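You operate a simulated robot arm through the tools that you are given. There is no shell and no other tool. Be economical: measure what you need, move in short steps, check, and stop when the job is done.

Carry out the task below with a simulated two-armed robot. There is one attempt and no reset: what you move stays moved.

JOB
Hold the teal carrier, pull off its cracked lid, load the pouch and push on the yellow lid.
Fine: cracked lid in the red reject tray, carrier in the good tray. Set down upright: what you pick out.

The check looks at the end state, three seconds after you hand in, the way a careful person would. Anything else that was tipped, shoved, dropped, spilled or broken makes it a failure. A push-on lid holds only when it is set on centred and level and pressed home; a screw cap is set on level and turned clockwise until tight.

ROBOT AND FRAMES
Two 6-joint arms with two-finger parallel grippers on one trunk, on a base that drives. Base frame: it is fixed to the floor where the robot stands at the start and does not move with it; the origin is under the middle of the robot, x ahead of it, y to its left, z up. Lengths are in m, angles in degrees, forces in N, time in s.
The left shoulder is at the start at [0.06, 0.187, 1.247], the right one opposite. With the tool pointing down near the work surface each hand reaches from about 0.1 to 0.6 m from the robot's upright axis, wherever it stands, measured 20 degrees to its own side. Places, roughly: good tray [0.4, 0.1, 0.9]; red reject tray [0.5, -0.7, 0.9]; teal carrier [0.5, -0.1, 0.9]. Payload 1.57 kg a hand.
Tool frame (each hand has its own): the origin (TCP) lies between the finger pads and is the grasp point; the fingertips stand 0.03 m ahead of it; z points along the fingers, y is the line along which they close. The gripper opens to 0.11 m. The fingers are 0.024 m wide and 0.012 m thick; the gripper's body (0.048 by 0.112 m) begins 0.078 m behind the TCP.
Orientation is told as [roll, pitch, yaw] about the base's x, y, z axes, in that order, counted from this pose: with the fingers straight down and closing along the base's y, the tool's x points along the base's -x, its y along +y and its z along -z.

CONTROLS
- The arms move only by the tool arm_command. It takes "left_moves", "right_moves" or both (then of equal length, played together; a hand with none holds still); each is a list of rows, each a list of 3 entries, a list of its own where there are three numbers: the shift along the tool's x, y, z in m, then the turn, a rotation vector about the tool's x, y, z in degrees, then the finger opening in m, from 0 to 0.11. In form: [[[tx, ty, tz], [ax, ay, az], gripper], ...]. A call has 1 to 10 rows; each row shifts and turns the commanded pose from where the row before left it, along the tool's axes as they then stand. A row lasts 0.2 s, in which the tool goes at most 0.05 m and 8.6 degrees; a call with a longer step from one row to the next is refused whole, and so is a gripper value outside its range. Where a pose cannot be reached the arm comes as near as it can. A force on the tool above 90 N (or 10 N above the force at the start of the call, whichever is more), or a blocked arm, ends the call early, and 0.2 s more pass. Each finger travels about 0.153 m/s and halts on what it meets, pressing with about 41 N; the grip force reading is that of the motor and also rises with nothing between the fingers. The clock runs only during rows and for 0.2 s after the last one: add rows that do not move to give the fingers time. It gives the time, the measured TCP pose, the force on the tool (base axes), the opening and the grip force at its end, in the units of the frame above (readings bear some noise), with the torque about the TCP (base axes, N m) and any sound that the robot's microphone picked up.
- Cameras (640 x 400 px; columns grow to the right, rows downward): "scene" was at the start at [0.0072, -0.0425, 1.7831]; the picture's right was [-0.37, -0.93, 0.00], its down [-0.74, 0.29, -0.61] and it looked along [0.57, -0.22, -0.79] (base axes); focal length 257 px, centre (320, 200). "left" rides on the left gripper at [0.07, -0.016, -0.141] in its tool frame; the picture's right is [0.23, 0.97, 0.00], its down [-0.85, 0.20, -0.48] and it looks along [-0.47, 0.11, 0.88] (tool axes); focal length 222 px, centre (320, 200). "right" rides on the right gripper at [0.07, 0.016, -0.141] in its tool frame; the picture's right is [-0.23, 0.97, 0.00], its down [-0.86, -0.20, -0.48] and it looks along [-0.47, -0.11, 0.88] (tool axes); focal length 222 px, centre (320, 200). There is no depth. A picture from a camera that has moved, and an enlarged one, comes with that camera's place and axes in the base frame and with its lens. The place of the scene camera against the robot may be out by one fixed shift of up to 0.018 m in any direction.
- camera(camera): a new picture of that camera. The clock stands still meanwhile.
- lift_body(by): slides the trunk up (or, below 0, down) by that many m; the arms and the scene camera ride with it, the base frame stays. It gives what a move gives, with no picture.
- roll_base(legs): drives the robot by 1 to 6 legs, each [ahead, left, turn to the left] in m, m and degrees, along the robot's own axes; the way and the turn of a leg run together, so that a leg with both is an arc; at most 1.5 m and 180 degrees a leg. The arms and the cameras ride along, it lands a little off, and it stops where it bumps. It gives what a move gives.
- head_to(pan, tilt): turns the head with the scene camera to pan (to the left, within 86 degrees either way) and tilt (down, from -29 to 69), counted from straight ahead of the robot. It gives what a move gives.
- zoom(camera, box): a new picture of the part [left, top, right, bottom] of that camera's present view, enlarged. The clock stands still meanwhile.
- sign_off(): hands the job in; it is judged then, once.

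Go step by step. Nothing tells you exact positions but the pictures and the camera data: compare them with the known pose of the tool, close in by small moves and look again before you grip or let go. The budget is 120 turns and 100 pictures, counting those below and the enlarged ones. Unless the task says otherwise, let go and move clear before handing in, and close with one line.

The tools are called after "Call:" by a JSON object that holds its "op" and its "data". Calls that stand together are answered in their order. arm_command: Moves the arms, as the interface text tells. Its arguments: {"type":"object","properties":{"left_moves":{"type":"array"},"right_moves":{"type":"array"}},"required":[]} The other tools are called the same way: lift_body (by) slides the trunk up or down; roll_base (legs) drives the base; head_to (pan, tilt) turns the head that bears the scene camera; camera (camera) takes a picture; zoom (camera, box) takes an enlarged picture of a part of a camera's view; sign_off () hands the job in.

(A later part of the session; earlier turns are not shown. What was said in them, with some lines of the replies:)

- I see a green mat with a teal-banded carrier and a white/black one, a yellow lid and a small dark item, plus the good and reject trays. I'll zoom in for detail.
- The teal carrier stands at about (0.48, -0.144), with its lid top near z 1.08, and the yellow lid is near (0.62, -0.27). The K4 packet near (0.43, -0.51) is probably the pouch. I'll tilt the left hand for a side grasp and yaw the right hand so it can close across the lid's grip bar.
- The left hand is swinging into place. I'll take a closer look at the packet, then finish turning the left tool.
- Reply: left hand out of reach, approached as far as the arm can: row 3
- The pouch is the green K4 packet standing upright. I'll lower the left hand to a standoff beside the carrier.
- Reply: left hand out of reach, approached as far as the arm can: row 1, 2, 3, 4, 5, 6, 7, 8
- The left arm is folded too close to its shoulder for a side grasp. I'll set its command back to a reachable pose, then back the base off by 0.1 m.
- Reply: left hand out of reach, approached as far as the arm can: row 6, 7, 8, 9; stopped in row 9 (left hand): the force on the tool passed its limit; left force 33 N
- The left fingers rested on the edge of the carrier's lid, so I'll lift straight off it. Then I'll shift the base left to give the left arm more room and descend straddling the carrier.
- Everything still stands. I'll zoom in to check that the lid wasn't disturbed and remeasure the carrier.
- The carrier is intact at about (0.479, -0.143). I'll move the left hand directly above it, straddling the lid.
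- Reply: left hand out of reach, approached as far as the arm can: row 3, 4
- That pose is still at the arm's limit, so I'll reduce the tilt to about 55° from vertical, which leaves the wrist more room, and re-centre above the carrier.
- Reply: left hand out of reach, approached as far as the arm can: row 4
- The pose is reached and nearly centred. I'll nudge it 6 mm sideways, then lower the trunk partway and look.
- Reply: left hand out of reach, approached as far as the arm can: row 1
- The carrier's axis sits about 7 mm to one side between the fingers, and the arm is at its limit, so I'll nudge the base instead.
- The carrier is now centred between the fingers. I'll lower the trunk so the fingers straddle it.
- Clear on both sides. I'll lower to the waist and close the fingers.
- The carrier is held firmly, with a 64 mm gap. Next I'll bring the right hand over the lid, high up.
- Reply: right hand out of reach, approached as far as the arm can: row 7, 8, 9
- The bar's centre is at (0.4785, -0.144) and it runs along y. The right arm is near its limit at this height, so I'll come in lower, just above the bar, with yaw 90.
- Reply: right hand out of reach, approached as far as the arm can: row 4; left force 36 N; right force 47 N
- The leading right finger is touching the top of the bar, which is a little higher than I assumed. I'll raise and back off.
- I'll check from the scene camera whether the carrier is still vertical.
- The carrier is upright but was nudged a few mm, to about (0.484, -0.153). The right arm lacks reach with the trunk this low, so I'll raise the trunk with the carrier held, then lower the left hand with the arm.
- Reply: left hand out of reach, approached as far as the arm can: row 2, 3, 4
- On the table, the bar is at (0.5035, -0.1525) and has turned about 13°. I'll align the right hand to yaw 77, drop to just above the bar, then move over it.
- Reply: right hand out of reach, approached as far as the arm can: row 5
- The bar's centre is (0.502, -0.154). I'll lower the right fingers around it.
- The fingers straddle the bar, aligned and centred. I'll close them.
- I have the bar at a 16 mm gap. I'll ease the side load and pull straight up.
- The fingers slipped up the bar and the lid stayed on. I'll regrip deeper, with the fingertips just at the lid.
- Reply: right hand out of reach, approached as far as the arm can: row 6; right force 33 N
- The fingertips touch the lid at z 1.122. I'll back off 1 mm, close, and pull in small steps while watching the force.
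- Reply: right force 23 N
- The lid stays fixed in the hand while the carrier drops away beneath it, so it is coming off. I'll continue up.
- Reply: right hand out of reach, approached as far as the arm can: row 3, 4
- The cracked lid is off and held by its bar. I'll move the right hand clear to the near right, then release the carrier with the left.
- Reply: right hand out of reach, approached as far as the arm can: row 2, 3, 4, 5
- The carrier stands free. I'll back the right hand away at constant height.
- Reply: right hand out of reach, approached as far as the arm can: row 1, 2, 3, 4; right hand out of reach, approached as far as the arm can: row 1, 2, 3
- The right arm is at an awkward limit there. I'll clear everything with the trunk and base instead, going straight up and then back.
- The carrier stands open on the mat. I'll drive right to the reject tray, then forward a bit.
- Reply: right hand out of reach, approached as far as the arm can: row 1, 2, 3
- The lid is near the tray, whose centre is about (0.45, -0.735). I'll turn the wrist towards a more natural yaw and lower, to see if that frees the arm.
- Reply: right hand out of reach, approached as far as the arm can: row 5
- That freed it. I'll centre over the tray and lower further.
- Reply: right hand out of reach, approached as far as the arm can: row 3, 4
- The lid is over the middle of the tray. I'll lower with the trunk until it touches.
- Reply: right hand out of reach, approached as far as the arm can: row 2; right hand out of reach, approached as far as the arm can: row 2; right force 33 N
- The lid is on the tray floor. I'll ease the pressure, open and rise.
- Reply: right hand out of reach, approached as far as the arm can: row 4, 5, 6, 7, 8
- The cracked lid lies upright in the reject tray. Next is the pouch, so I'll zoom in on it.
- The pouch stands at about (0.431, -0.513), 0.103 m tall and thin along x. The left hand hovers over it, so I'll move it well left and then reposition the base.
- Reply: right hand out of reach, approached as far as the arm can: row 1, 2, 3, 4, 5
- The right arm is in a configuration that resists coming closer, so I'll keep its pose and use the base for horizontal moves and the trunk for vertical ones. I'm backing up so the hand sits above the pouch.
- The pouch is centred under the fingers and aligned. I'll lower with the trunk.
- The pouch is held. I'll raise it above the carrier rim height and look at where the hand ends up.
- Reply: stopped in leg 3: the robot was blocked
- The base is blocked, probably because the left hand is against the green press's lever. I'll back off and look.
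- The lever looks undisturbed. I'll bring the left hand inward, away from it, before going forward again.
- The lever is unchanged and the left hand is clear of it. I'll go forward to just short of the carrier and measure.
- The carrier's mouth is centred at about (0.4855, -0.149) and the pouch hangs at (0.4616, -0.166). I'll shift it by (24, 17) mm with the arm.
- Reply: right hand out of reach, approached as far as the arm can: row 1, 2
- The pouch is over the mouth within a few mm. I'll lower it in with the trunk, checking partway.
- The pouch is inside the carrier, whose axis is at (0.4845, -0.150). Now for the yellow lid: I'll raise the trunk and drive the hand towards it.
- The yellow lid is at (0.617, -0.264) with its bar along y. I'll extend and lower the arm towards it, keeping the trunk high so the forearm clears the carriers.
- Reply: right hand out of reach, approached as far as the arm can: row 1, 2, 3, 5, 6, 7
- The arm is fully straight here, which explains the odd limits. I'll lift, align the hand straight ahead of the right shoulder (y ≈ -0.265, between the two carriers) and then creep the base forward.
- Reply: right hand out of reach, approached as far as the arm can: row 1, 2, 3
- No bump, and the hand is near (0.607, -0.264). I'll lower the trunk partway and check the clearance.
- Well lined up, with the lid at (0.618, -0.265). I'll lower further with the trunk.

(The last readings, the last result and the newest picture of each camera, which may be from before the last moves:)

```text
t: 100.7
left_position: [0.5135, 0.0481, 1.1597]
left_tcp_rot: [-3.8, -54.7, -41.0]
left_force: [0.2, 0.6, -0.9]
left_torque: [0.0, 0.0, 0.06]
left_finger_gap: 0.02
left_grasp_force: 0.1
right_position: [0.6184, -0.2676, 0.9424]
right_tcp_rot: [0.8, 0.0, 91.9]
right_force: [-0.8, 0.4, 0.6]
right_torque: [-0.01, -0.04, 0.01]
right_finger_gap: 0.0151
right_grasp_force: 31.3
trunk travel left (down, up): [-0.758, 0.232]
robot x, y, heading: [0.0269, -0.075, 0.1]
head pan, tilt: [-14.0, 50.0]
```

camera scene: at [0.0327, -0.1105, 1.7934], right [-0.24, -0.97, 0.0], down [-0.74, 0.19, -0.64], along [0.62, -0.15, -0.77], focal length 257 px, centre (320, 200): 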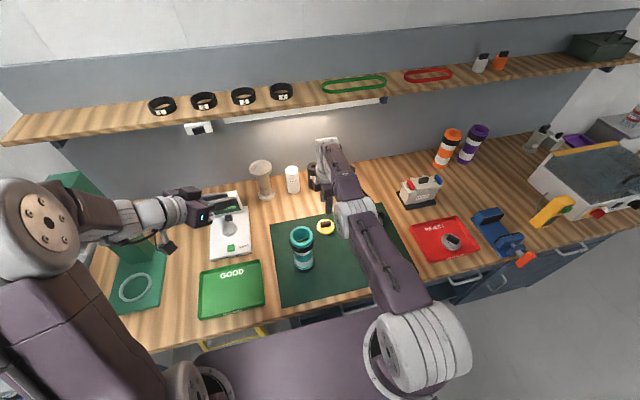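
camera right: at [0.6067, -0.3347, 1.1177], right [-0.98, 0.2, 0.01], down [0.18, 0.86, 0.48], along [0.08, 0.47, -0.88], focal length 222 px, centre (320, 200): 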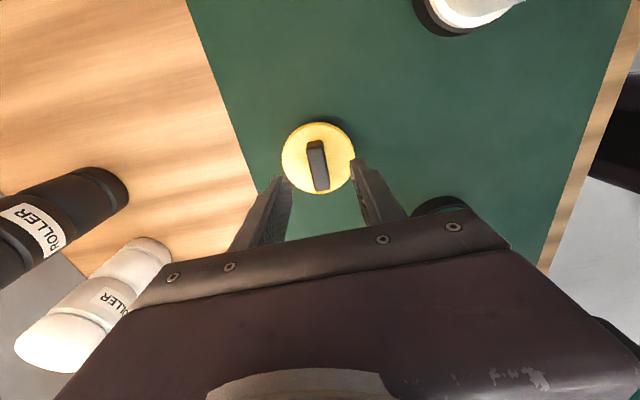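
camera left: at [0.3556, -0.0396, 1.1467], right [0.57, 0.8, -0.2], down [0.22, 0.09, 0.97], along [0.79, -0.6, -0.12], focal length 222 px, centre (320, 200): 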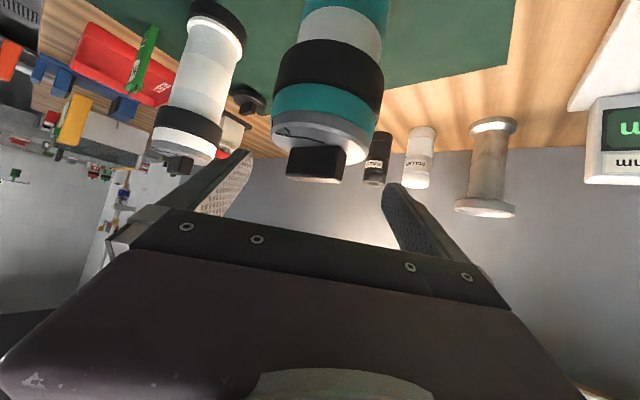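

The yellow lid is gripped. I'll raise the trunk and bring the left hand inward so it stays clear of the press lever during the next drive.

Call:
{"op": "lift_body", "data": {"by": 0.228}}

Call:
{"op": "arm_command", "data": {"left_moves": [[[-0.0126, -0.0252, 0.0178], [0, 0, 0], 0.02], [[-0.0126, -0.0252, 0.0178], [0, 0, 0], 0.02], [[-0.0126, -0.0252, 0.0178], [0, 0, 0], 0.02], [[0, 0, 0], [0, 0, 0], 0.02]]}}

Call:
{"op": "camera", "data": {"camera": "right"}}

```text
t: 103.1
left_position: [0.514, 0.0477, 1.3875]
left_tcp_rot: [-3.8, -54.7, -41.0]
left_force: [-0.4, -0.5, -0.3]
left_torque: [-0.02, 0.02, -0.01]
left_finger_gap: 0.0202
left_grasp_force: 0.1
right_position: [0.6192, -0.2685, 1.1698]
right_tcp_rot: [0.9, 0.1, 91.9]
right_force: [-0.1, 0.6, -0.5]
right_torque: [0.0, -0.02, 0.02]
right_finger_gap: 0.0148
right_grasp_force: 31.5
trunk travel left (down, up): [-0.986, 0.004]
robot x, y, heading: [0.0225, -0.0743, -0.1]
head pan, tilt: [-14.0, 50.0]
```

```text
t: 104.1
left_position: [0.5093, -0.0518, 1.3918]
left_tcp_rot: [-3.9, -54.7, -41.0]
left_force: [-0.1, 0.0, 0.6]
left_torque: [0.01, -0.02, 0.01]
left_finger_gap: 0.0199
left_grasp_force: 0.1
right_position: [0.6186, -0.268, 1.17]
right_tcp_rot: [0.8, 0.0, 91.9]
right_force: [0.3, 0.5, -0.3]
right_torque: [0.01, 0.01, 0.01]
right_finger_gap: 0.015
right_grasp_force: 31.1
trunk travel left (down, up): [-0.986, 0.004]
robot x, y, heading: [0.0253, -0.0783, 0.0]
head pan, tilt: [-14.0, 50.0]
```

```text
11 pictures are left
camera right: at [0.6068, -0.3374, 1.3118], right [-0.98, 0.2, 0.01], down [0.18, 0.86, 0.48], along [0.08, 0.47, -0.88], focal length 222 px, centre (320, 200)
```

right: 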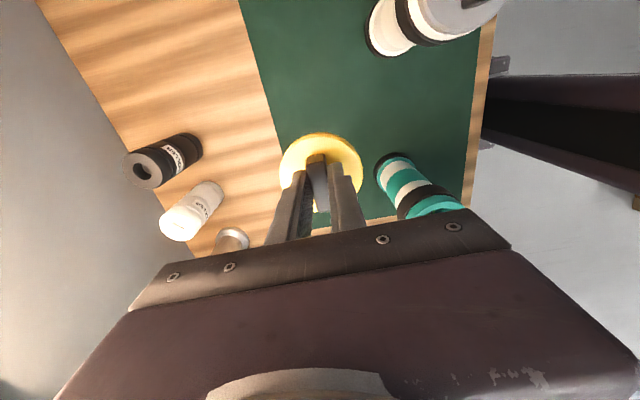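

The lid is centred in the grip. I'll drive so that it sits over the carrier at (0.4845, -0.150).

Call:
{"op": "roll_base", "data": {"legs": [[-0.134, 0.118, 0]]}}

Call:
{"op": "zoom", "data": {"camera": "right", "box": [220, 80, 400, 240]}}

```text
t: 105.6
left_position: [0.3824, 0.0647, 1.3905]
left_tcp_rot: [-3.7, -54.5, -41.0]
left_force: [1.2, 0.3, 0.0]
left_torque: [0.0, -0.02, -0.02]
left_finger_gap: 0.0198
left_grasp_force: 0.0
right_position: [0.4913, -0.1515, 1.1676]
right_tcp_rot: [0.8, -0.1, 91.8]
right_force: [0.6, -0.1, -1.1]
right_torque: [0.02, -0.01, -0.02]
right_finger_gap: 0.0149
right_grasp_force: 30.9
trunk travel left (down, up): [-0.986, 0.004]
robot x, y, heading: [-0.1088, 0.0442, 0.2]
head pan, tilt: [-14.0, 50.0]
```

```text
2.50 times, centred on (310, 160) of right
camera zoom: at [0.4794, -0.2224, 1.3096], right [-0.98, 0.2, 0.02], down [0.18, 0.86, 0.48], along [0.08, 0.47, -0.88], focal length 555 px, centre (345, 300)
```

zoom: 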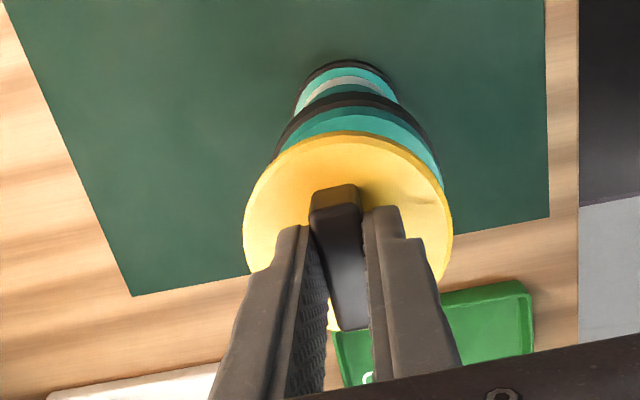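

Nearly there. I'll level the tool by 0.8° and read the settled pose.

Call:
{"op": "arm_command", "data": {"right_moves": [[[0, 0, 0], [0, 0.8, 0], 0.0], [[0, 0, 0], [0, 0, 0], 0.0], [[0, 0, 0], [0, 0, 0], 0.0]]}}

Call:
{"op": "roll_base", "data": {"legs": [[-0.006, 0.002, 0]]}}

Call:
{"op": "arm_command", "data": {"right_moves": [[[0, 0, 0], [0, 0, 0], 0.0], [[0, 0, 0], [0, 0, 0], 0.0], [[0, 0, 0], [0, 0, 0], 0.0]]}}

Call:
{"op": "zoom", "data": {"camera": "right", "box": [220, 80, 400, 240]}}

```text
t: 106.4
left_position: [0.3781, 0.0664, 1.391]
left_tcp_rot: [-3.8, -54.5, -41.1]
left_force: [-0.5, 0.2, -0.1]
left_torque: [0.02, 0.01, -0.03]
left_finger_gap: 0.0199
left_grasp_force: 0.0
right_position: [0.489, -0.1497, 1.1702]
right_tcp_rot: [0.8, 0.8, 91.7]
right_force: [-0.7, 0.1, -1.4]
right_torque: [0.04, -0.02, 0.0]
right_finger_gap: 0.0148
right_grasp_force: 31.2
trunk travel left (down, up): [-0.986, 0.004]
robot x, y, heading: [-0.1079, 0.0415, -0.0]
head pan, tilt: [-14.0, 50.0]
```

```text
t: 107.1
left_position: [0.3734, 0.0686, 1.3909]
left_tcp_rot: [-3.8, -54.5, -40.9]
left_force: [0.1, -0.1, 0.1]
left_torque: [-0.01, 0.0, -0.03]
left_finger_gap: 0.02
left_grasp_force: 0.0
right_position: [0.4842, -0.1481, 1.1697]
right_tcp_rot: [0.8, 0.8, 91.8]
right_force: [-1.2, 0.2, -1.6]
right_torque: [0.03, -0.02, -0.02]
right_finger_gap: 0.0148
right_grasp_force: 30.4
trunk travel left (down, up): [-0.986, 0.004]
robot x, y, heading: [-0.1165, 0.0436, 0.0]
head pan, tilt: [-14.0, 50.0]
```

```text
t: 107.9
left_position: [0.3738, 0.0681, 1.3917]
left_tcp_rot: [-3.8, -54.5, -41.0]
left_force: [-0.4, 0.7, -0.1]
left_torque: [-0.03, -0.01, 0.01]
left_finger_gap: 0.02
left_grasp_force: 0.1
right_position: [0.4834, -0.1489, 1.1699]
right_tcp_rot: [0.7, 0.9, 91.7]
right_force: [-0.2, -0.2, -0.6]
right_torque: [0.0, 0.0, 0.0]
right_finger_gap: 0.0147
right_grasp_force: 31.0
trunk travel left (down, up): [-0.986, 0.004]
robot x, y, heading: [-0.1089, 0.0458, 0.1]
head pan, tilt: [-14.0, 50.0]
```

```text
2.50 times, centred on (310, 160) of right
camera zoom: at [0.4708, -0.2158, 1.3121], right [-0.98, 0.2, 0.01], down [0.18, 0.87, 0.46], along [0.08, 0.46, -0.89], focal length 555 px, centre (345, 300)
```

zoom: 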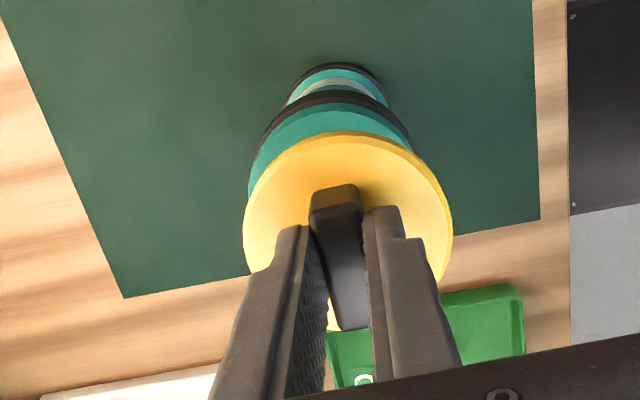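

I'll correct the tilt on the right axes and shift 1.5 mm in x; y already agrees.

Call:
{"op": "arm_command", "data": {"right_moves": [[[0, 0, 0], [0.75, -0.85, 0], 0.0], [[0, -0.0015, 0], [0, 0, 0], 0.0], [[0, 0, 0], [0, 0, 0], 0.0], [[0, 0, 0], [0, 0, 0], 0.0]]}}

Call:
{"op": "lift_body", "data": {"by": -0.018}}

Call:
{"op": "zoom", "data": {"camera": "right", "box": [220, 80, 400, 240]}}

Call:
{"op": "zoom", "data": {"camera": "scene", "box": [220, 160, 340, 260]}}

```text
t: 108.9
left_position: [0.3728, 0.0691, 1.3916]
left_tcp_rot: [-3.7, -54.6, -41.1]
left_force: [-0.1, 0.0, -0.3]
left_torque: [0.01, 0.01, 0.0]
left_finger_gap: 0.0199
left_grasp_force: 0.0
right_position: [0.4847, -0.1483, 1.17]
right_tcp_rot: [0.0, 0.1, 91.8]
right_force: [0.2, -0.2, -0.7]
right_torque: [-0.04, -0.01, 0.02]
right_finger_gap: 0.0148
right_grasp_force: 30.2
trunk travel left (down, up): [-0.986, 0.004]
robot x, y, heading: [-0.1135, 0.046, -0.0]
head pan, tilt: [-14.0, 50.0]
```

```text
t: 109.6
left_position: [0.3729, 0.0679, 1.3733]
left_tcp_rot: [-3.9, -54.6, -41.0]
left_force: [-0.3, 1.1, 0.8]
left_torque: [0.0, 0.01, -0.01]
left_finger_gap: 0.02
left_grasp_force: 0.1
right_position: [0.4838, -0.1489, 1.1514]
right_tcp_rot: [0.0, 0.0, 91.8]
right_force: [0.1, 0.1, 0.3]
right_torque: [-0.02, -0.04, 0.0]
right_finger_gap: 0.0146
right_grasp_force: 30.7
trunk travel left (down, up): [-0.968, 0.022]
robot x, y, heading: [-0.1147, 0.044, 0.2]
head pan, tilt: [-14.0, 50.0]
```

```text
2.50 times, centred on (310, 160) of right
camera zoom: at [0.4696, -0.218, 1.2928], right [-0.98, 0.2, 0.0], down [0.17, 0.86, 0.48], along [0.09, 0.47, -0.88], focal length 555 px, centre (345, 300)
```

zoom: 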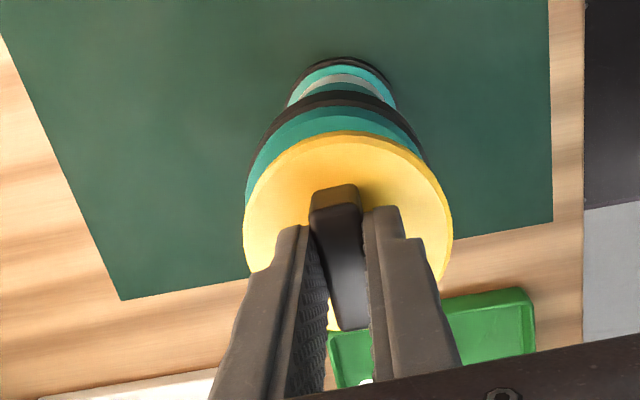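

```text
4.00 times, centred on (280, 210) of scene
camera zoom: at [-0.1007, 0.0108, 1.8793], right [-0.24, -0.97, 0.0], down [-0.74, 0.19, -0.64], along [0.62, -0.16, -0.77], focal length 1027 px, centre (480, 160)
```

zoom: 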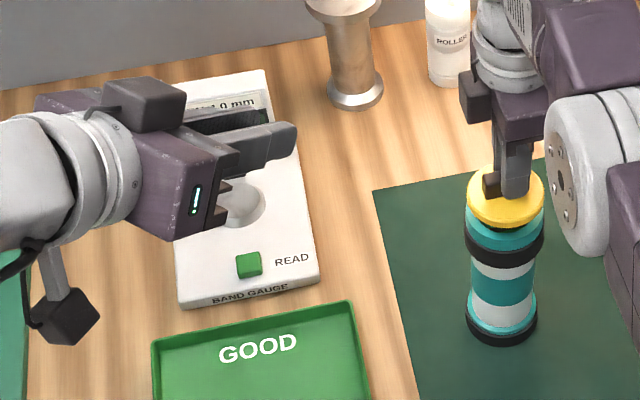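

In y the lid and collar coincide; in x the carrier is about 2.7 mm further out. I'll shift by that, then lower until the lid seats.

Call:
{"op": "arm_command", "data": {"right_moves": [[[0, -0.0027, 0], [0, 0, 0], 0.0], [[0, 0, 0], [0, 0, 0], 0.0], [[0, 0, 0], [0, 0, 0], 0.0]]}}

Call:
{"op": "lift_body", "data": {"by": -0.012}}

Call:
{"op": "zoom", "data": {"camera": "right", "box": [220, 80, 400, 240]}}

```text
t: 110.4
left_position: [0.3727, 0.0693, 1.3732]
left_tcp_rot: [-3.8, -54.6, -41.2]
left_force: [-0.6, -1.1, -0.4]
left_torque: [0.01, -0.04, 0.03]
left_finger_gap: 0.0197
left_grasp_force: 0.1
right_position: [0.4858, -0.1485, 1.1515]
right_tcp_rot: [0.0, 0.0, 91.7]
right_force: [-0.5, 0.3, 0.4]
right_torque: [0.02, -0.03, 0.01]
right_finger_gap: 0.0151
right_grasp_force: 30.7
trunk travel left (down, up): [-0.968, 0.022]
robot x, y, heading: [-0.111, 0.045, -0.2]
head pan, tilt: [-14.0, 50.0]
```

```text
t: 111.0
left_position: [0.373, 0.0687, 1.3611]
left_tcp_rot: [-3.8, -54.6, -41.0]
left_force: [0.3, -0.2, 0.2]
left_torque: [0.02, -0.01, -0.03]
left_finger_gap: 0.02
left_grasp_force: 0.0
right_position: [0.486, -0.1484, 1.1399]
right_tcp_rot: [0.1, 0.0, 91.8]
right_force: [-0.2, 0.5, -0.4]
right_torque: [0.01, 0.0, -0.02]
right_finger_gap: 0.0149
right_grasp_force: 31.1
trunk travel left (down, up): [-0.956, 0.034]
robot x, y, heading: [-0.112, 0.0464, 0.1]
head pan, tilt: [-14.0, 50.0]
```

```text
2.50 times, centred on (310, 160) of right
camera zoom: at [0.4718, -0.2183, 1.2814], right [-0.98, 0.2, 0.0], down [0.17, 0.86, 0.48], along [0.09, 0.47, -0.88], focal length 555 px, centre (345, 300)
```

zoom: 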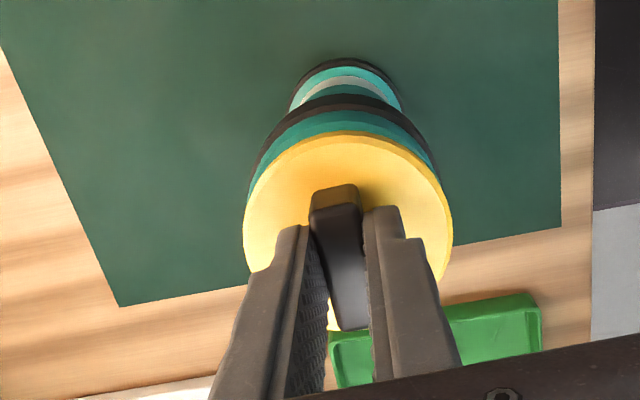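

Centred. I'll lower gently with the arm.

Call:
{"op": "arm_command", "data": {"right_moves": [[[0, 0, 0.004], [0, 0, 0], 0.0], [[0, 0, 0.003], [0, 0, 0], 0.0], [[0, 0, 0.002], [0, 0, 0], 0.0]]}}

Call:
{"op": "arm_command", "data": {"right_moves": [[[0, 0, 0.002], [0, 0, 0], 0.0], [[0, 0, 0.002], [0, 0, 0], 0.0], [[0, 0, 0.002], [0, 0, 0], 0.0]]}}

```text
t: 111.8
left_position: [0.3713, 0.0685, 1.3617]
left_tcp_rot: [-3.7, -54.7, -41.1]
left_force: [0.6, -0.2, -0.8]
left_torque: [-0.01, 0.02, 0.0]
left_finger_gap: 0.0198
left_grasp_force: 0.0
right_position: [0.4849, -0.1487, 1.1315]
right_tcp_rot: [-0.1, 0.0, 91.7]
right_force: [-0.6, -0.3, 5.5]
right_torque: [0.04, -0.02, 0.0]
right_finger_gap: 0.0148
right_grasp_force: 30.9
trunk travel left (down, up): [-0.956, 0.034]
robot x, y, heading: [-0.1166, 0.046, 0.1]
head pan, tilt: [-14.0, 50.0]
```

```text
t: 112.6
left_position: [0.3696, 0.069, 1.3619]
left_tcp_rot: [-3.7, -54.8, -41.2]
left_force: [-0.5, -0.2, -1.0]
left_torque: [0.02, -0.03, 0.01]
left_finger_gap: 0.0198
left_grasp_force: 0.0
right_position: [0.4832, -0.1484, 1.1278]
right_tcp_rot: [-0.4, 0.0, 91.8]
right_force: [0.0, -1.9, 17.5]
right_torque: [-0.2, 0.07, 0.0]
right_finger_gap: 0.0149
right_grasp_force: 30.5
trunk travel left (down, up): [-0.956, 0.034]
robot x, y, heading: [-0.1181, 0.046, -0.1]
head pan, tilt: [-14.0, 50.0]
```

Call:
{"op": "arm_command", "data": {"right_moves": [[[0, 0, 0.003], [0, 0, 0], 0.0], [[0, 0, 0.003], [0, 0, 0], 0.0], [[0, 0, 0.003], [0, 0, 0], 0.0]]}}

Call:
{"op": "zoom", "data": {"camera": "scene", "box": [270, 180, 330, 230]}}

```text
t: 113.4
left_position: [0.3702, 0.0694, 1.3617]
left_tcp_rot: [-3.7, -54.8, -41.1]
left_force: [-0.2, 0.5, 0.7]
left_torque: [0.02, 0.02, 0.03]
left_finger_gap: 0.0198
left_grasp_force: 0.0
right_position: [0.482, -0.149, 1.1204]
right_tcp_rot: [-0.4, 0.1, 91.9]
right_force: [5.5, -1.1, 28.5]
right_torque: [-0.16, -0.34, 0.02]
right_finger_gap: 0.0149
right_grasp_force: 31.0
trunk travel left (down, up): [-0.956, 0.034]
robot x, y, heading: [-0.1149, 0.046, -0.0]
head pan, tilt: [-14.0, 50.0]
```

```text
8.00 times, centred on (300, 205) of scene
camera zoom: at [-0.1064, 0.0124, 1.8676], right [-0.24, -0.97, 0.0], down [-0.74, 0.18, -0.65], along [0.63, -0.16, -0.76], focal length 2054 px, centre (480, 160)
```

zoom: 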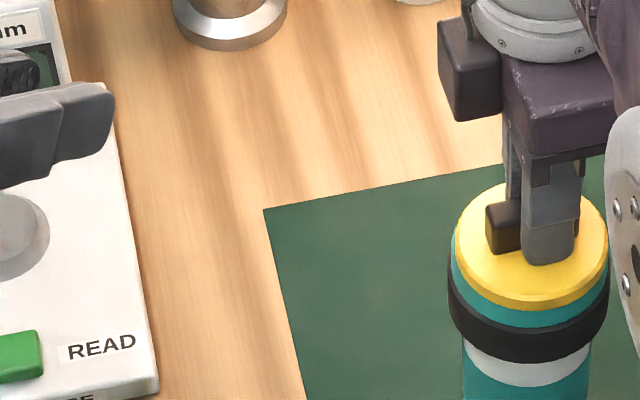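

The lid looks level on the collar. I'll press it home harder, compensating for the small drift in x.

Call:
{"op": "arm_command", "data": {"right_moves": [[[0, -0.002, 0.004], [0, 0, 0], 0.0], [[0, -0.001, 0.004], [0, 0, 0], 0.0], [[0, 0, 0.004], [0, 0, 0], 0.0], [[0, 0, 0.004], [0, 0, 0], 0.0]]}}

```text
t: 114.4
left_position: [0.3613, 0.0711, 1.3656]
left_tcp_rot: [-3.5, -55.1, -41.5]
left_force: [0.0, 0.4, 0.3]
left_torque: [0.0, 0.0, 0.02]
left_finger_gap: 0.0201
left_grasp_force: 0.1
right_position: [0.4801, -0.1479, 1.119]
right_tcp_rot: [-1.7, 0.2, 91.8]
right_force: [6.0, -4.5, 78.4]
right_torque: [-0.13, 0.82, 0.06]
right_finger_gap: 0.015
right_grasp_force: 30.7
right hand out of reach, approached as far as the arm can: row 1, 4
trunk travel left (down, up): [-0.956, 0.034]
robot x, y, heading: [-0.1123, 0.0441, 0.0]
head pan, tilt: [-14.0, 50.0]
```

About 78 N was applied and the lid top is at the seated height. I'll relieve, open the fingers wide around the lid, and check.

Call:
{"op": "arm_command", "data": {"right_moves": [[[0, 0, -0.006], [0, 0, 0], 0.0], [[0, 0, 0], [0, 0, 0], 0.03], [[0, 0, -0.004], [0, 0, 0], 0.06], [[0, 0, 0], [0, 0, 0], 0.09], [[0, 0, 0], [0, 0, 0], 0.11], [[0, 0, 0], [0, 0, 0], 0.11]]}}

Call:
{"op": "zoom", "data": {"camera": "right", "box": [200, 80, 440, 240]}}

```text
t: 115.8
left_position: [0.3682, 0.0695, 1.3629]
left_tcp_rot: [-3.6, -54.8, -41.2]
left_force: [-0.3, -0.1, -0.3]
left_torque: [0.02, -0.03, -0.01]
left_finger_gap: 0.02
left_grasp_force: 0.0
right_position: [0.4789, -0.1459, 1.1189]
right_tcp_rot: [-0.3, 0.1, 91.7]
right_force: [0.3, -0.1, 28.0]
right_torque: [0.11, -1.52, 0.04]
right_finger_gap: 0.1099
right_grasp_force: 0.0
trunk travel left (down, up): [-0.956, 0.034]
robot x, y, heading: [-0.1118, 0.0459, -0.1]
head pan, tilt: [-14.0, 50.0]
```

```text
2.50 times, centred on (320, 160) of right
camera zoom: at [0.464, -0.216, 1.2602], right [-0.98, 0.2, -0.01], down [0.17, 0.86, 0.48], along [0.1, 0.47, -0.88], focal length 555 px, centre (320, 300)
```

zoom: 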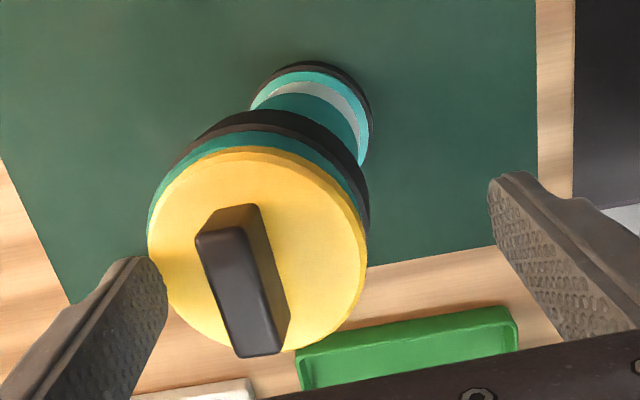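

The opening finger dragged on the lid and is leaning the carrier slightly. I'll lift off gently straight away.

Call:
{"op": "arm_command", "data": {"right_moves": [[[0, 0.002, -0.006], [0, 0, 0], 0.11], [[0, 0.002, -0.008], [0, 0, 0], 0.11], [[0, 0, -0.01], [0, 0, 0], 0.11], [[0, 0, -0.012], [0, 0, 0], 0.11], [[0, 0, -0.01], [0, 0, 0], 0.11], [[0, 0, 0], [0, 0, 0], 0.11]]}}

Call:
{"op": "camera", "data": {"camera": "right"}}

```text
t: 117.2
left_position: [0.373, 0.0683, 1.361]
left_tcp_rot: [-3.8, -54.6, -41.1]
left_force: [1.1, 1.1, 0.2]
left_torque: [0.03, -0.03, -0.01]
left_finger_gap: 0.0201
left_grasp_force: 0.1
right_position: [0.4775, -0.149, 1.1625]
right_tcp_rot: [0.0, 0.1, 91.8]
right_force: [-0.1, 0.3, -0.2]
right_torque: [-0.02, -0.01, 0.04]
right_finger_gap: 0.1101
right_grasp_force: 0.0
trunk travel left (down, up): [-0.956, 0.034]
robot x, y, heading: [-0.1146, 0.044, -0.1]
head pan, tilt: [-14.0, 50.0]
```

```text
3 pictures are left
camera right: at [0.4629, -0.2179, 1.3039], right [-0.98, 0.2, 0.0], down [0.17, 0.86, 0.48], along [0.09, 0.47, -0.88], focal length 222 px, centre (320, 200)
```

right: 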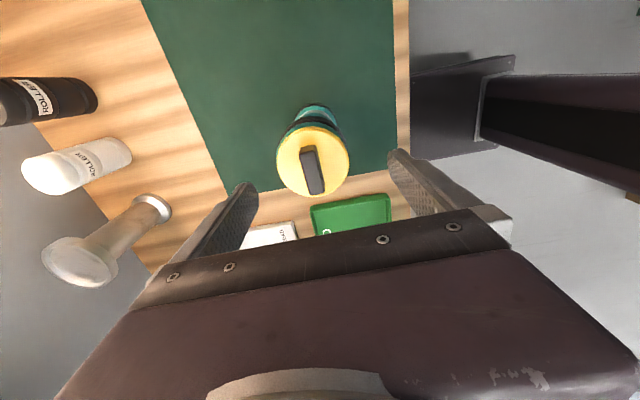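

The carrier is upright again with the lid on, at (0.4834, -0.1497). I'll centre the hand using the base, then lower the open fingers around the black band.

Call:
{"op": "roll_base", "data": {"legs": [[0.006, 0, 0]]}}

Call:
{"op": "arm_command", "data": {"right_moves": [[[0, 0, 0], [0, 0, 0], 0.11], [[0, 0, 0], [0, 0, 0], 0.11]]}}

Call:
{"op": "lift_body", "data": {"by": -0.05}}

```text
t: 117.9
left_position: [0.3786, 0.0687, 1.363]
left_tcp_rot: [-3.7, -54.7, -41.1]
left_force: [-0.3, -0.5, -0.9]
left_torque: [-0.02, 0.02, 0.01]
left_finger_gap: 0.02
left_grasp_force: 0.1
right_position: [0.4838, -0.1483, 1.1639]
right_tcp_rot: [-0.1, -0.1, 91.8]
right_force: [0.0, -0.6, -0.4]
right_torque: [-0.01, -0.02, 0.03]
right_finger_gap: 0.1099
right_grasp_force: 0.0
trunk travel left (down, up): [-0.956, 0.034]
robot x, y, heading: [-0.1066, 0.0461, 0.0]
head pan, tilt: [-14.0, 50.0]
```

```text
t: 118.5
left_position: [0.3783, 0.0691, 1.361]
left_tcp_rot: [-3.7, -54.6, -41.1]
left_force: [-1.1, 1.0, 0.5]
left_torque: [0.0, -0.01, 0.03]
left_finger_gap: 0.0201
left_grasp_force: 0.0
right_position: [0.4837, -0.1485, 1.1629]
right_tcp_rot: [-0.1, 0.0, 91.8]
right_force: [-0.2, 0.4, -0.1]
right_torque: [-0.01, 0.0, 0.0]
right_finger_gap: 0.11
right_grasp_force: 0.1
trunk travel left (down, up): [-0.956, 0.034]
robot x, y, heading: [-0.1115, 0.0421, 0.1]
head pan, tilt: [-14.0, 50.0]
```

```text
t: 119.4
left_position: [0.3779, 0.0689, 1.3103]
left_tcp_rot: [-3.7, -54.6, -41.1]
left_force: [0.7, 0.2, -0.2]
left_torque: [0.03, 0.03, 0.01]
left_finger_gap: 0.0196
left_grasp_force: 0.0
right_position: [0.4836, -0.1483, 1.1121]
right_tcp_rot: [0.0, 0.0, 91.7]
right_force: [-0.7, -0.4, 0.8]
right_torque: [-0.01, 0.0, 0.0]
right_finger_gap: 0.1096
right_grasp_force: 0.1
trunk travel left (down, up): [-0.906, 0.084]
robot x, y, heading: [-0.1073, 0.0471, -0.2]
head pan, tilt: [-14.0, 50.0]
```

Call:
{"op": "lift_body", "data": {"by": -0.062}}

Call:
{"op": "arm_command", "data": {"right_moves": [[[0, 0, 0], [0, 0, 0], 0.095], [[0, 0, 0], [0, 0, 0], 0.085], [[0, 0, 0], [0, 0, 0], 0.07], [[0, 0, 0], [0, 0, 0], 0.05], [[0, 0, 0], [0, 0, 0], 0.05]]}}

```text
t: 120.5
left_position: [0.3784, 0.0689, 1.2484]
left_tcp_rot: [-3.9, -54.6, -41.1]
left_force: [-0.2, -0.3, -0.9]
left_torque: [0.0, 0.01, 0.02]
left_finger_gap: 0.02
left_grasp_force: 0.1
right_position: [0.4825, -0.1477, 1.0501]
right_tcp_rot: [0.0, 0.0, 91.9]
right_force: [-0.6, 1.0, -0.4]
right_torque: [-0.01, 0.0, -0.02]
right_finger_gap: 0.1101
right_grasp_force: 0.1
trunk travel left (down, up): [-0.844, 0.146]
robot x, y, heading: [-0.1072, 0.0446, 0.0]
head pan, tilt: [-14.0, 50.0]
```

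```text
t: 121.7
left_position: [0.3785, 0.0675, 1.2496]
left_tcp_rot: [-3.9, -54.6, -41.0]
left_force: [-0.6, 0.1, 1.1]
left_torque: [0.0, 0.0, 0.0]
left_finger_gap: 0.0201
left_grasp_force: 0.0
right_position: [0.4837, -0.1484, 1.0502]
right_tcp_rot: [0.1, 0.0, 91.9]
right_force: [2.3, 0.9, 2.4]
right_torque: [-0.02, -0.14, 0.0]
right_finger_gap: 0.0803
right_grasp_force: 41.2
trunk travel left (down, up): [-0.844, 0.146]
robot x, y, heading: [-0.1094, 0.0436, 0.1]
head pan, tilt: [-14.0, 50.0]
```

The carrier is gripped by its band at an 80 mm gap. I'll lift it, back up a little, then turn the base left so it swings over the good tray without the left arm meeting the press.

Call:
{"op": "lift_body", "data": {"by": 0.06}}

Call:
{"op": "roll_base", "data": {"legs": [[-0.07, 0, 0], [0, 0, 12]]}}

```text
t: 122.7
left_position: [0.3795, 0.0683, 1.3095]
left_tcp_rot: [-3.8, -54.5, -40.9]
left_force: [-0.3, -0.6, 0.0]
left_torque: [-0.02, -0.01, -0.05]
left_finger_gap: 0.0203
left_grasp_force: 0.0
right_position: [0.4842, -0.1475, 1.11]
right_tcp_rot: [0.2, 0.1, 91.8]
right_force: [0.3, 0.0, -3.3]
right_torque: [0.01, 0.0, 0.02]
right_finger_gap: 0.0807
right_grasp_force: 41.2
trunk travel left (down, up): [-0.904, 0.086]
robot x, y, heading: [-0.1055, 0.0405, 0.1]
head pan, tilt: [-14.0, 50.0]
```

```text
t: 124.4
left_position: [0.2952, 0.1675, 1.309]
left_tcp_rot: [-3.7, -54.7, -29.1]
left_force: [0.2, -0.3, -0.5]
left_torque: [0.04, -0.02, -0.01]
left_finger_gap: 0.0198
left_grasp_force: 0.0
right_position: [0.4422, -0.0214, 1.1094]
right_tcp_rot: [0.0, -0.2, 103.8]
right_force: [-0.4, 0.3, -3.5]
right_torque: [0.01, 0.03, 0.01]
right_finger_gap: 0.0806
right_grasp_force: 41.0
trunk travel left (down, up): [-0.904, 0.086]
robot x, y, heading: [-0.1778, 0.046, 11.7]
head pan, tilt: [-14.0, 50.0]
```

Call:
{"op": "roll_base", "data": {"legs": [[0, 0, 13]]}}

Call:
{"op": "head_to", "data": {"pan": -14, "tilt": 50}}

Call:
{"op": "camera", "data": {"camera": "scene"}}

```text
t: 125.7
left_position: [0.2544, 0.2725, 1.3091]
left_tcp_rot: [-3.7, -54.4, -15.8]
left_force: [-0.5, -0.5, -0.3]
left_torque: [0.02, 0.01, -0.01]
left_finger_gap: 0.0199
left_grasp_force: 0.1
right_position: [0.4405, 0.1209, 1.1098]
right_tcp_rot: [0.1, -0.1, 117.0]
right_force: [0.2, -0.1, -3.5]
right_torque: [-0.02, 0.0, 0.0]
right_finger_gap: 0.081
right_grasp_force: 40.6
trunk travel left (down, up): [-0.904, 0.086]
robot x, y, heading: [-0.1771, 0.0426, 25.4]
head pan, tilt: [-14.0, 50.0]
```

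```text
t: 126.2
left_position: [0.2544, 0.2718, 1.31]
left_tcp_rot: [-3.8, -54.6, -15.9]
left_force: [0.1, -1.0, -0.4]
left_torque: [-0.02, -0.01, 0.01]
left_finger_gap: 0.0199
left_grasp_force: 0.1
right_position: [0.4412, 0.1202, 1.1094]
right_tcp_rot: [0.1, 0.0, 117.0]
right_force: [0.2, -1.3, -3.1]
right_torque: [0.0, -0.01, 0.01]
right_finger_gap: 0.0806
right_grasp_force: 40.7
trunk travel left (down, up): [-0.904, 0.086]
robot x, y, heading: [-0.1781, 0.0463, 25.2]
head pan, tilt: [-14.0, 50.0]
```

```text
2 pictures are left
camera scene: at [-0.156, 0.018, 1.8153], right [0.19, -0.98, 0.0], down [-0.75, -0.15, -0.64], along [0.63, 0.13, -0.77], focal length 257 px, centre (320, 200)
```

scene: 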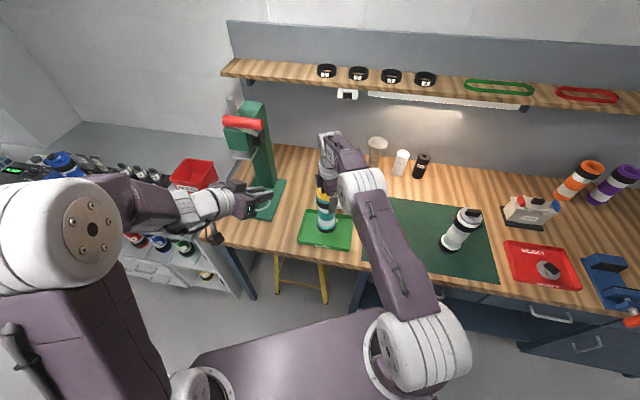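

The carrier hangs over the centre of the good tray. I'll lower it.

Call:
{"op": "lift_body", "data": {"by": -0.05}}

Call:
{"op": "lift_body", "data": {"by": -0.005}}

```text
t: 127.2
left_position: [0.2536, 0.2725, 1.2591]
left_tcp_rot: [-3.9, -54.7, -15.8]
left_force: [0.2, 0.2, -0.5]
left_torque: [0.02, 0.01, -0.02]
left_finger_gap: 0.02
left_grasp_force: 0.2
right_position: [0.4402, 0.1208, 1.0599]
right_tcp_rot: [0.0, 0.0, 117.0]
right_force: [-0.5, -0.9, -2.7]
right_torque: [0.02, -0.03, 0.0]
right_finger_gap: 0.0803
right_grasp_force: 40.7
trunk travel left (down, up): [-0.854, 0.136]
robot x, y, heading: [-0.178, 0.0407, 25.2]
head pan, tilt: [-14.0, 50.0]
```

```text
t: 127.7
left_position: [0.2537, 0.2735, 1.2528]
left_tcp_rot: [-3.8, -54.6, -15.8]
left_force: [-0.3, -0.4, 0.0]
left_torque: [-0.03, -0.01, 0.02]
left_finger_gap: 0.02
left_grasp_force: 0.1
right_position: [0.4404, 0.1208, 1.0561]
right_tcp_rot: [0.0, 0.0, 117.0]
right_force: [0.2, 0.3, -3.0]
right_torque: [-0.04, 0.0, 0.0]
right_finger_gap: 0.0806
right_grasp_force: 41.6
trunk travel left (down, up): [-0.849, 0.141]
robot x, y, heading: [-0.1749, 0.0443, 24.9]
head pan, tilt: [-14.0, 50.0]
```

Call:
{"op": "lift_body", "data": {"by": -0.002}}

Call:
{"op": "lift_body", "data": {"by": -0.002}}

```text
t: 128.2
left_position: [0.2514, 0.2725, 1.252]
left_tcp_rot: [-3.7, -54.7, -15.8]
left_force: [0.1, 0.8, -0.4]
left_torque: [-0.01, 0.01, 0.0]
left_finger_gap: 0.0199
left_grasp_force: 0.0
right_position: [0.4406, 0.1213, 1.0547]
right_tcp_rot: [0.0, -0.1, 117.0]
right_force: [0.6, -0.3, 10.1]
right_torque: [-0.2, 0.45, 0.07]
right_finger_gap: 0.0808
right_grasp_force: 41.4
trunk travel left (down, up): [-0.847, 0.143]
robot x, y, heading: [-0.1736, 0.0445, 25.4]
head pan, tilt: [-14.0, 50.0]
```

```text
t: 128.8
left_position: [0.2509, 0.2725, 1.2523]
left_tcp_rot: [-3.7, -54.8, -16.0]
left_force: [0.0, -1.1, 0.5]
left_torque: [0.02, -0.02, 0.01]
left_finger_gap: 0.0202
left_grasp_force: 0.1
right_position: [0.439, 0.1216, 1.0555]
right_tcp_rot: [-0.4, 0.1, 117.0]
right_force: [2.9, -1.8, 27.6]
right_torque: [-0.47, 0.59, 0.07]
right_finger_gap: 0.0808
right_grasp_force: 41.2
trunk travel left (down, up): [-0.845, 0.145]
robot x, y, heading: [-0.1769, 0.0459, 25.5]
head pan, tilt: [-14.0, 50.0]
```

It's on the tray floor. I'll relieve, open and lift away.

Call:
{"op": "lift_body", "data": {"by": 0.002}}

Call:
{"op": "arm_command", "data": {"right_moves": [[[0, 0, 0], [0, 0, 0], 0.085], [[0, 0, 0], [0, 0, 0], 0.095], [[0, 0, 0], [0, 0, 0], 0.11], [[0, 0, 0], [0, 0, 0], 0.11]]}}

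Call:
{"op": "lift_body", "data": {"by": 0.14}}

Call:
{"op": "camera", "data": {"camera": "right"}}

```text
t: 129.3
left_position: [0.2504, 0.2725, 1.252]
left_tcp_rot: [-3.7, -54.7, -15.9]
left_force: [0.1, 0.3, 0.5]
left_torque: [0.03, 0.05, 0.0]
left_finger_gap: 0.02
left_grasp_force: 0.0
right_position: [0.4397, 0.1207, 1.0539]
right_tcp_rot: [-0.2, 0.1, 117.0]
right_force: [7.3, 0.7, 21.3]
right_torque: [-0.05, -0.33, 0.02]
right_finger_gap: 0.0805
right_grasp_force: 40.6
trunk travel left (down, up): [-0.847, 0.143]
robot x, y, heading: [-0.1749, 0.0437, 25.2]
head pan, tilt: [-14.0, 50.0]
```

```text
t: 130.3
left_position: [0.2535, 0.2727, 1.2524]
left_tcp_rot: [-3.8, -54.7, -15.9]
left_force: [-0.9, -0.5, 0.0]
left_torque: [0.02, 0.01, 0.01]
left_finger_gap: 0.0199
left_grasp_force: 0.1
right_position: [0.4411, 0.1217, 1.0535]
right_tcp_rot: [0.0, 0.0, 117.0]
right_force: [0.1, 0.0, 0.1]
right_torque: [0.0, 0.0, -0.02]
right_finger_gap: 0.1103
right_grasp_force: 0.1
trunk travel left (down, up): [-0.847, 0.143]
robot x, y, heading: [-0.1722, 0.0463, 25.4]
head pan, tilt: [-14.0, 50.0]
```

```text
t: 131.9
left_position: [0.2534, 0.2729, 1.3918]
left_tcp_rot: [-3.8, -54.7, -15.9]
left_force: [0.1, 0.2, 0.4]
left_torque: [0.02, 0.01, 0.02]
left_finger_gap: 0.0198
left_grasp_force: 0.0
right_position: [0.4413, 0.1215, 1.1924]
right_tcp_rot: [-0.1, 0.1, 117.1]
right_force: [0.6, -0.2, -0.6]
right_torque: [-0.01, 0.02, 0.0]
right_finger_gap: 0.11
right_grasp_force: 0.1
trunk travel left (down, up): [-0.987, 0.003]
robot x, y, heading: [-0.1786, 0.0435, 25.1]
head pan, tilt: [-14.0, 50.0]
```

```text
1 pictures are left
camera right: at [0.4578, 0.0522, 1.3345], right [-0.97, -0.24, 0.0], down [-0.21, 0.85, 0.48], along [-0.12, 0.46, -0.88], focal length 222 px, centre (320, 200)
```

right: 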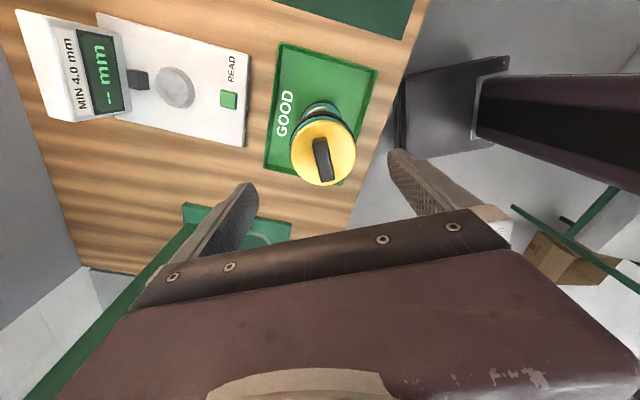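

The carrier stands in the good tray with the yellow lid on. I'll back clear and take a final close look.

Call:
{"op": "roll_base", "data": {"legs": [[-0.25, 0, 0]]}}

Call:
{"op": "zoom", "data": {"camera": "scene", "box": [260, 110, 420, 210]}}

```text
t: 133.8
left_position: [0.0301, 0.1671, 1.3893]
left_tcp_rot: [-4.0, -54.5, -15.7]
left_force: [0.7, -0.4, 0.6]
left_torque: [0.01, 0.03, -0.05]
left_finger_gap: 0.0201
left_grasp_force: 0.0
right_position: [0.2167, 0.0139, 1.192]
right_tcp_rot: [0.2, 0.0, 117.0]
right_force: [1.1, -0.2, 0.3]
right_torque: [-0.01, 0.03, -0.02]
right_finger_gap: 0.1102
right_grasp_force: 0.0
trunk travel left (down, up): [-0.987, 0.003]
robot x, y, heading: [-0.4026, -0.0629, 25.1]
head pan, tilt: [-14.0, 50.0]
```

```text
4.00 times, centred on (340, 160) of scene
camera zoom: at [-0.3797, -0.0859, 1.8983], right [0.19, -0.98, 0.0], down [-0.75, -0.15, -0.64], along [0.63, 0.12, -0.77], focal length 1027 px, centre (240, 360)
```

zoom: 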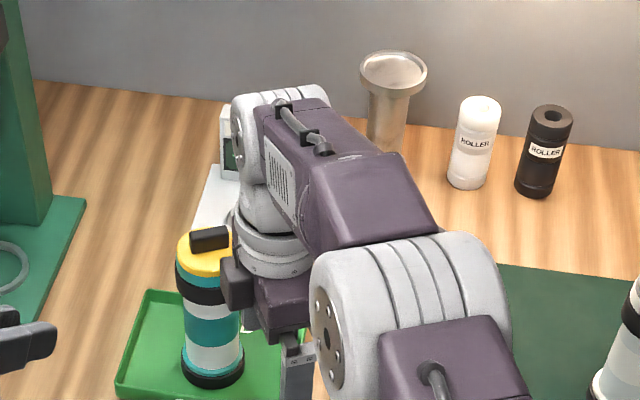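

The carrier stands upright in the good tray, with the yellow lid looking level and flush on it. The cracked lid is in the reject tray and both hands are clear, so I'm handing in.

Call:
{"op": "sign_off", "data": {}}

```text
The job is handed in.
```

I pulled the cracked lid off and set it in the red reject tray. The pouch is in the teal carrier, the yellow lid is pressed on (about 78 N, looks level and flush), and the carrier stands upright in the good tray; along the way the arms touched the carrier a few times and tilted it briefly, and the base stopped once, probably against the green press lever, but the last pictures show nothing tipped.
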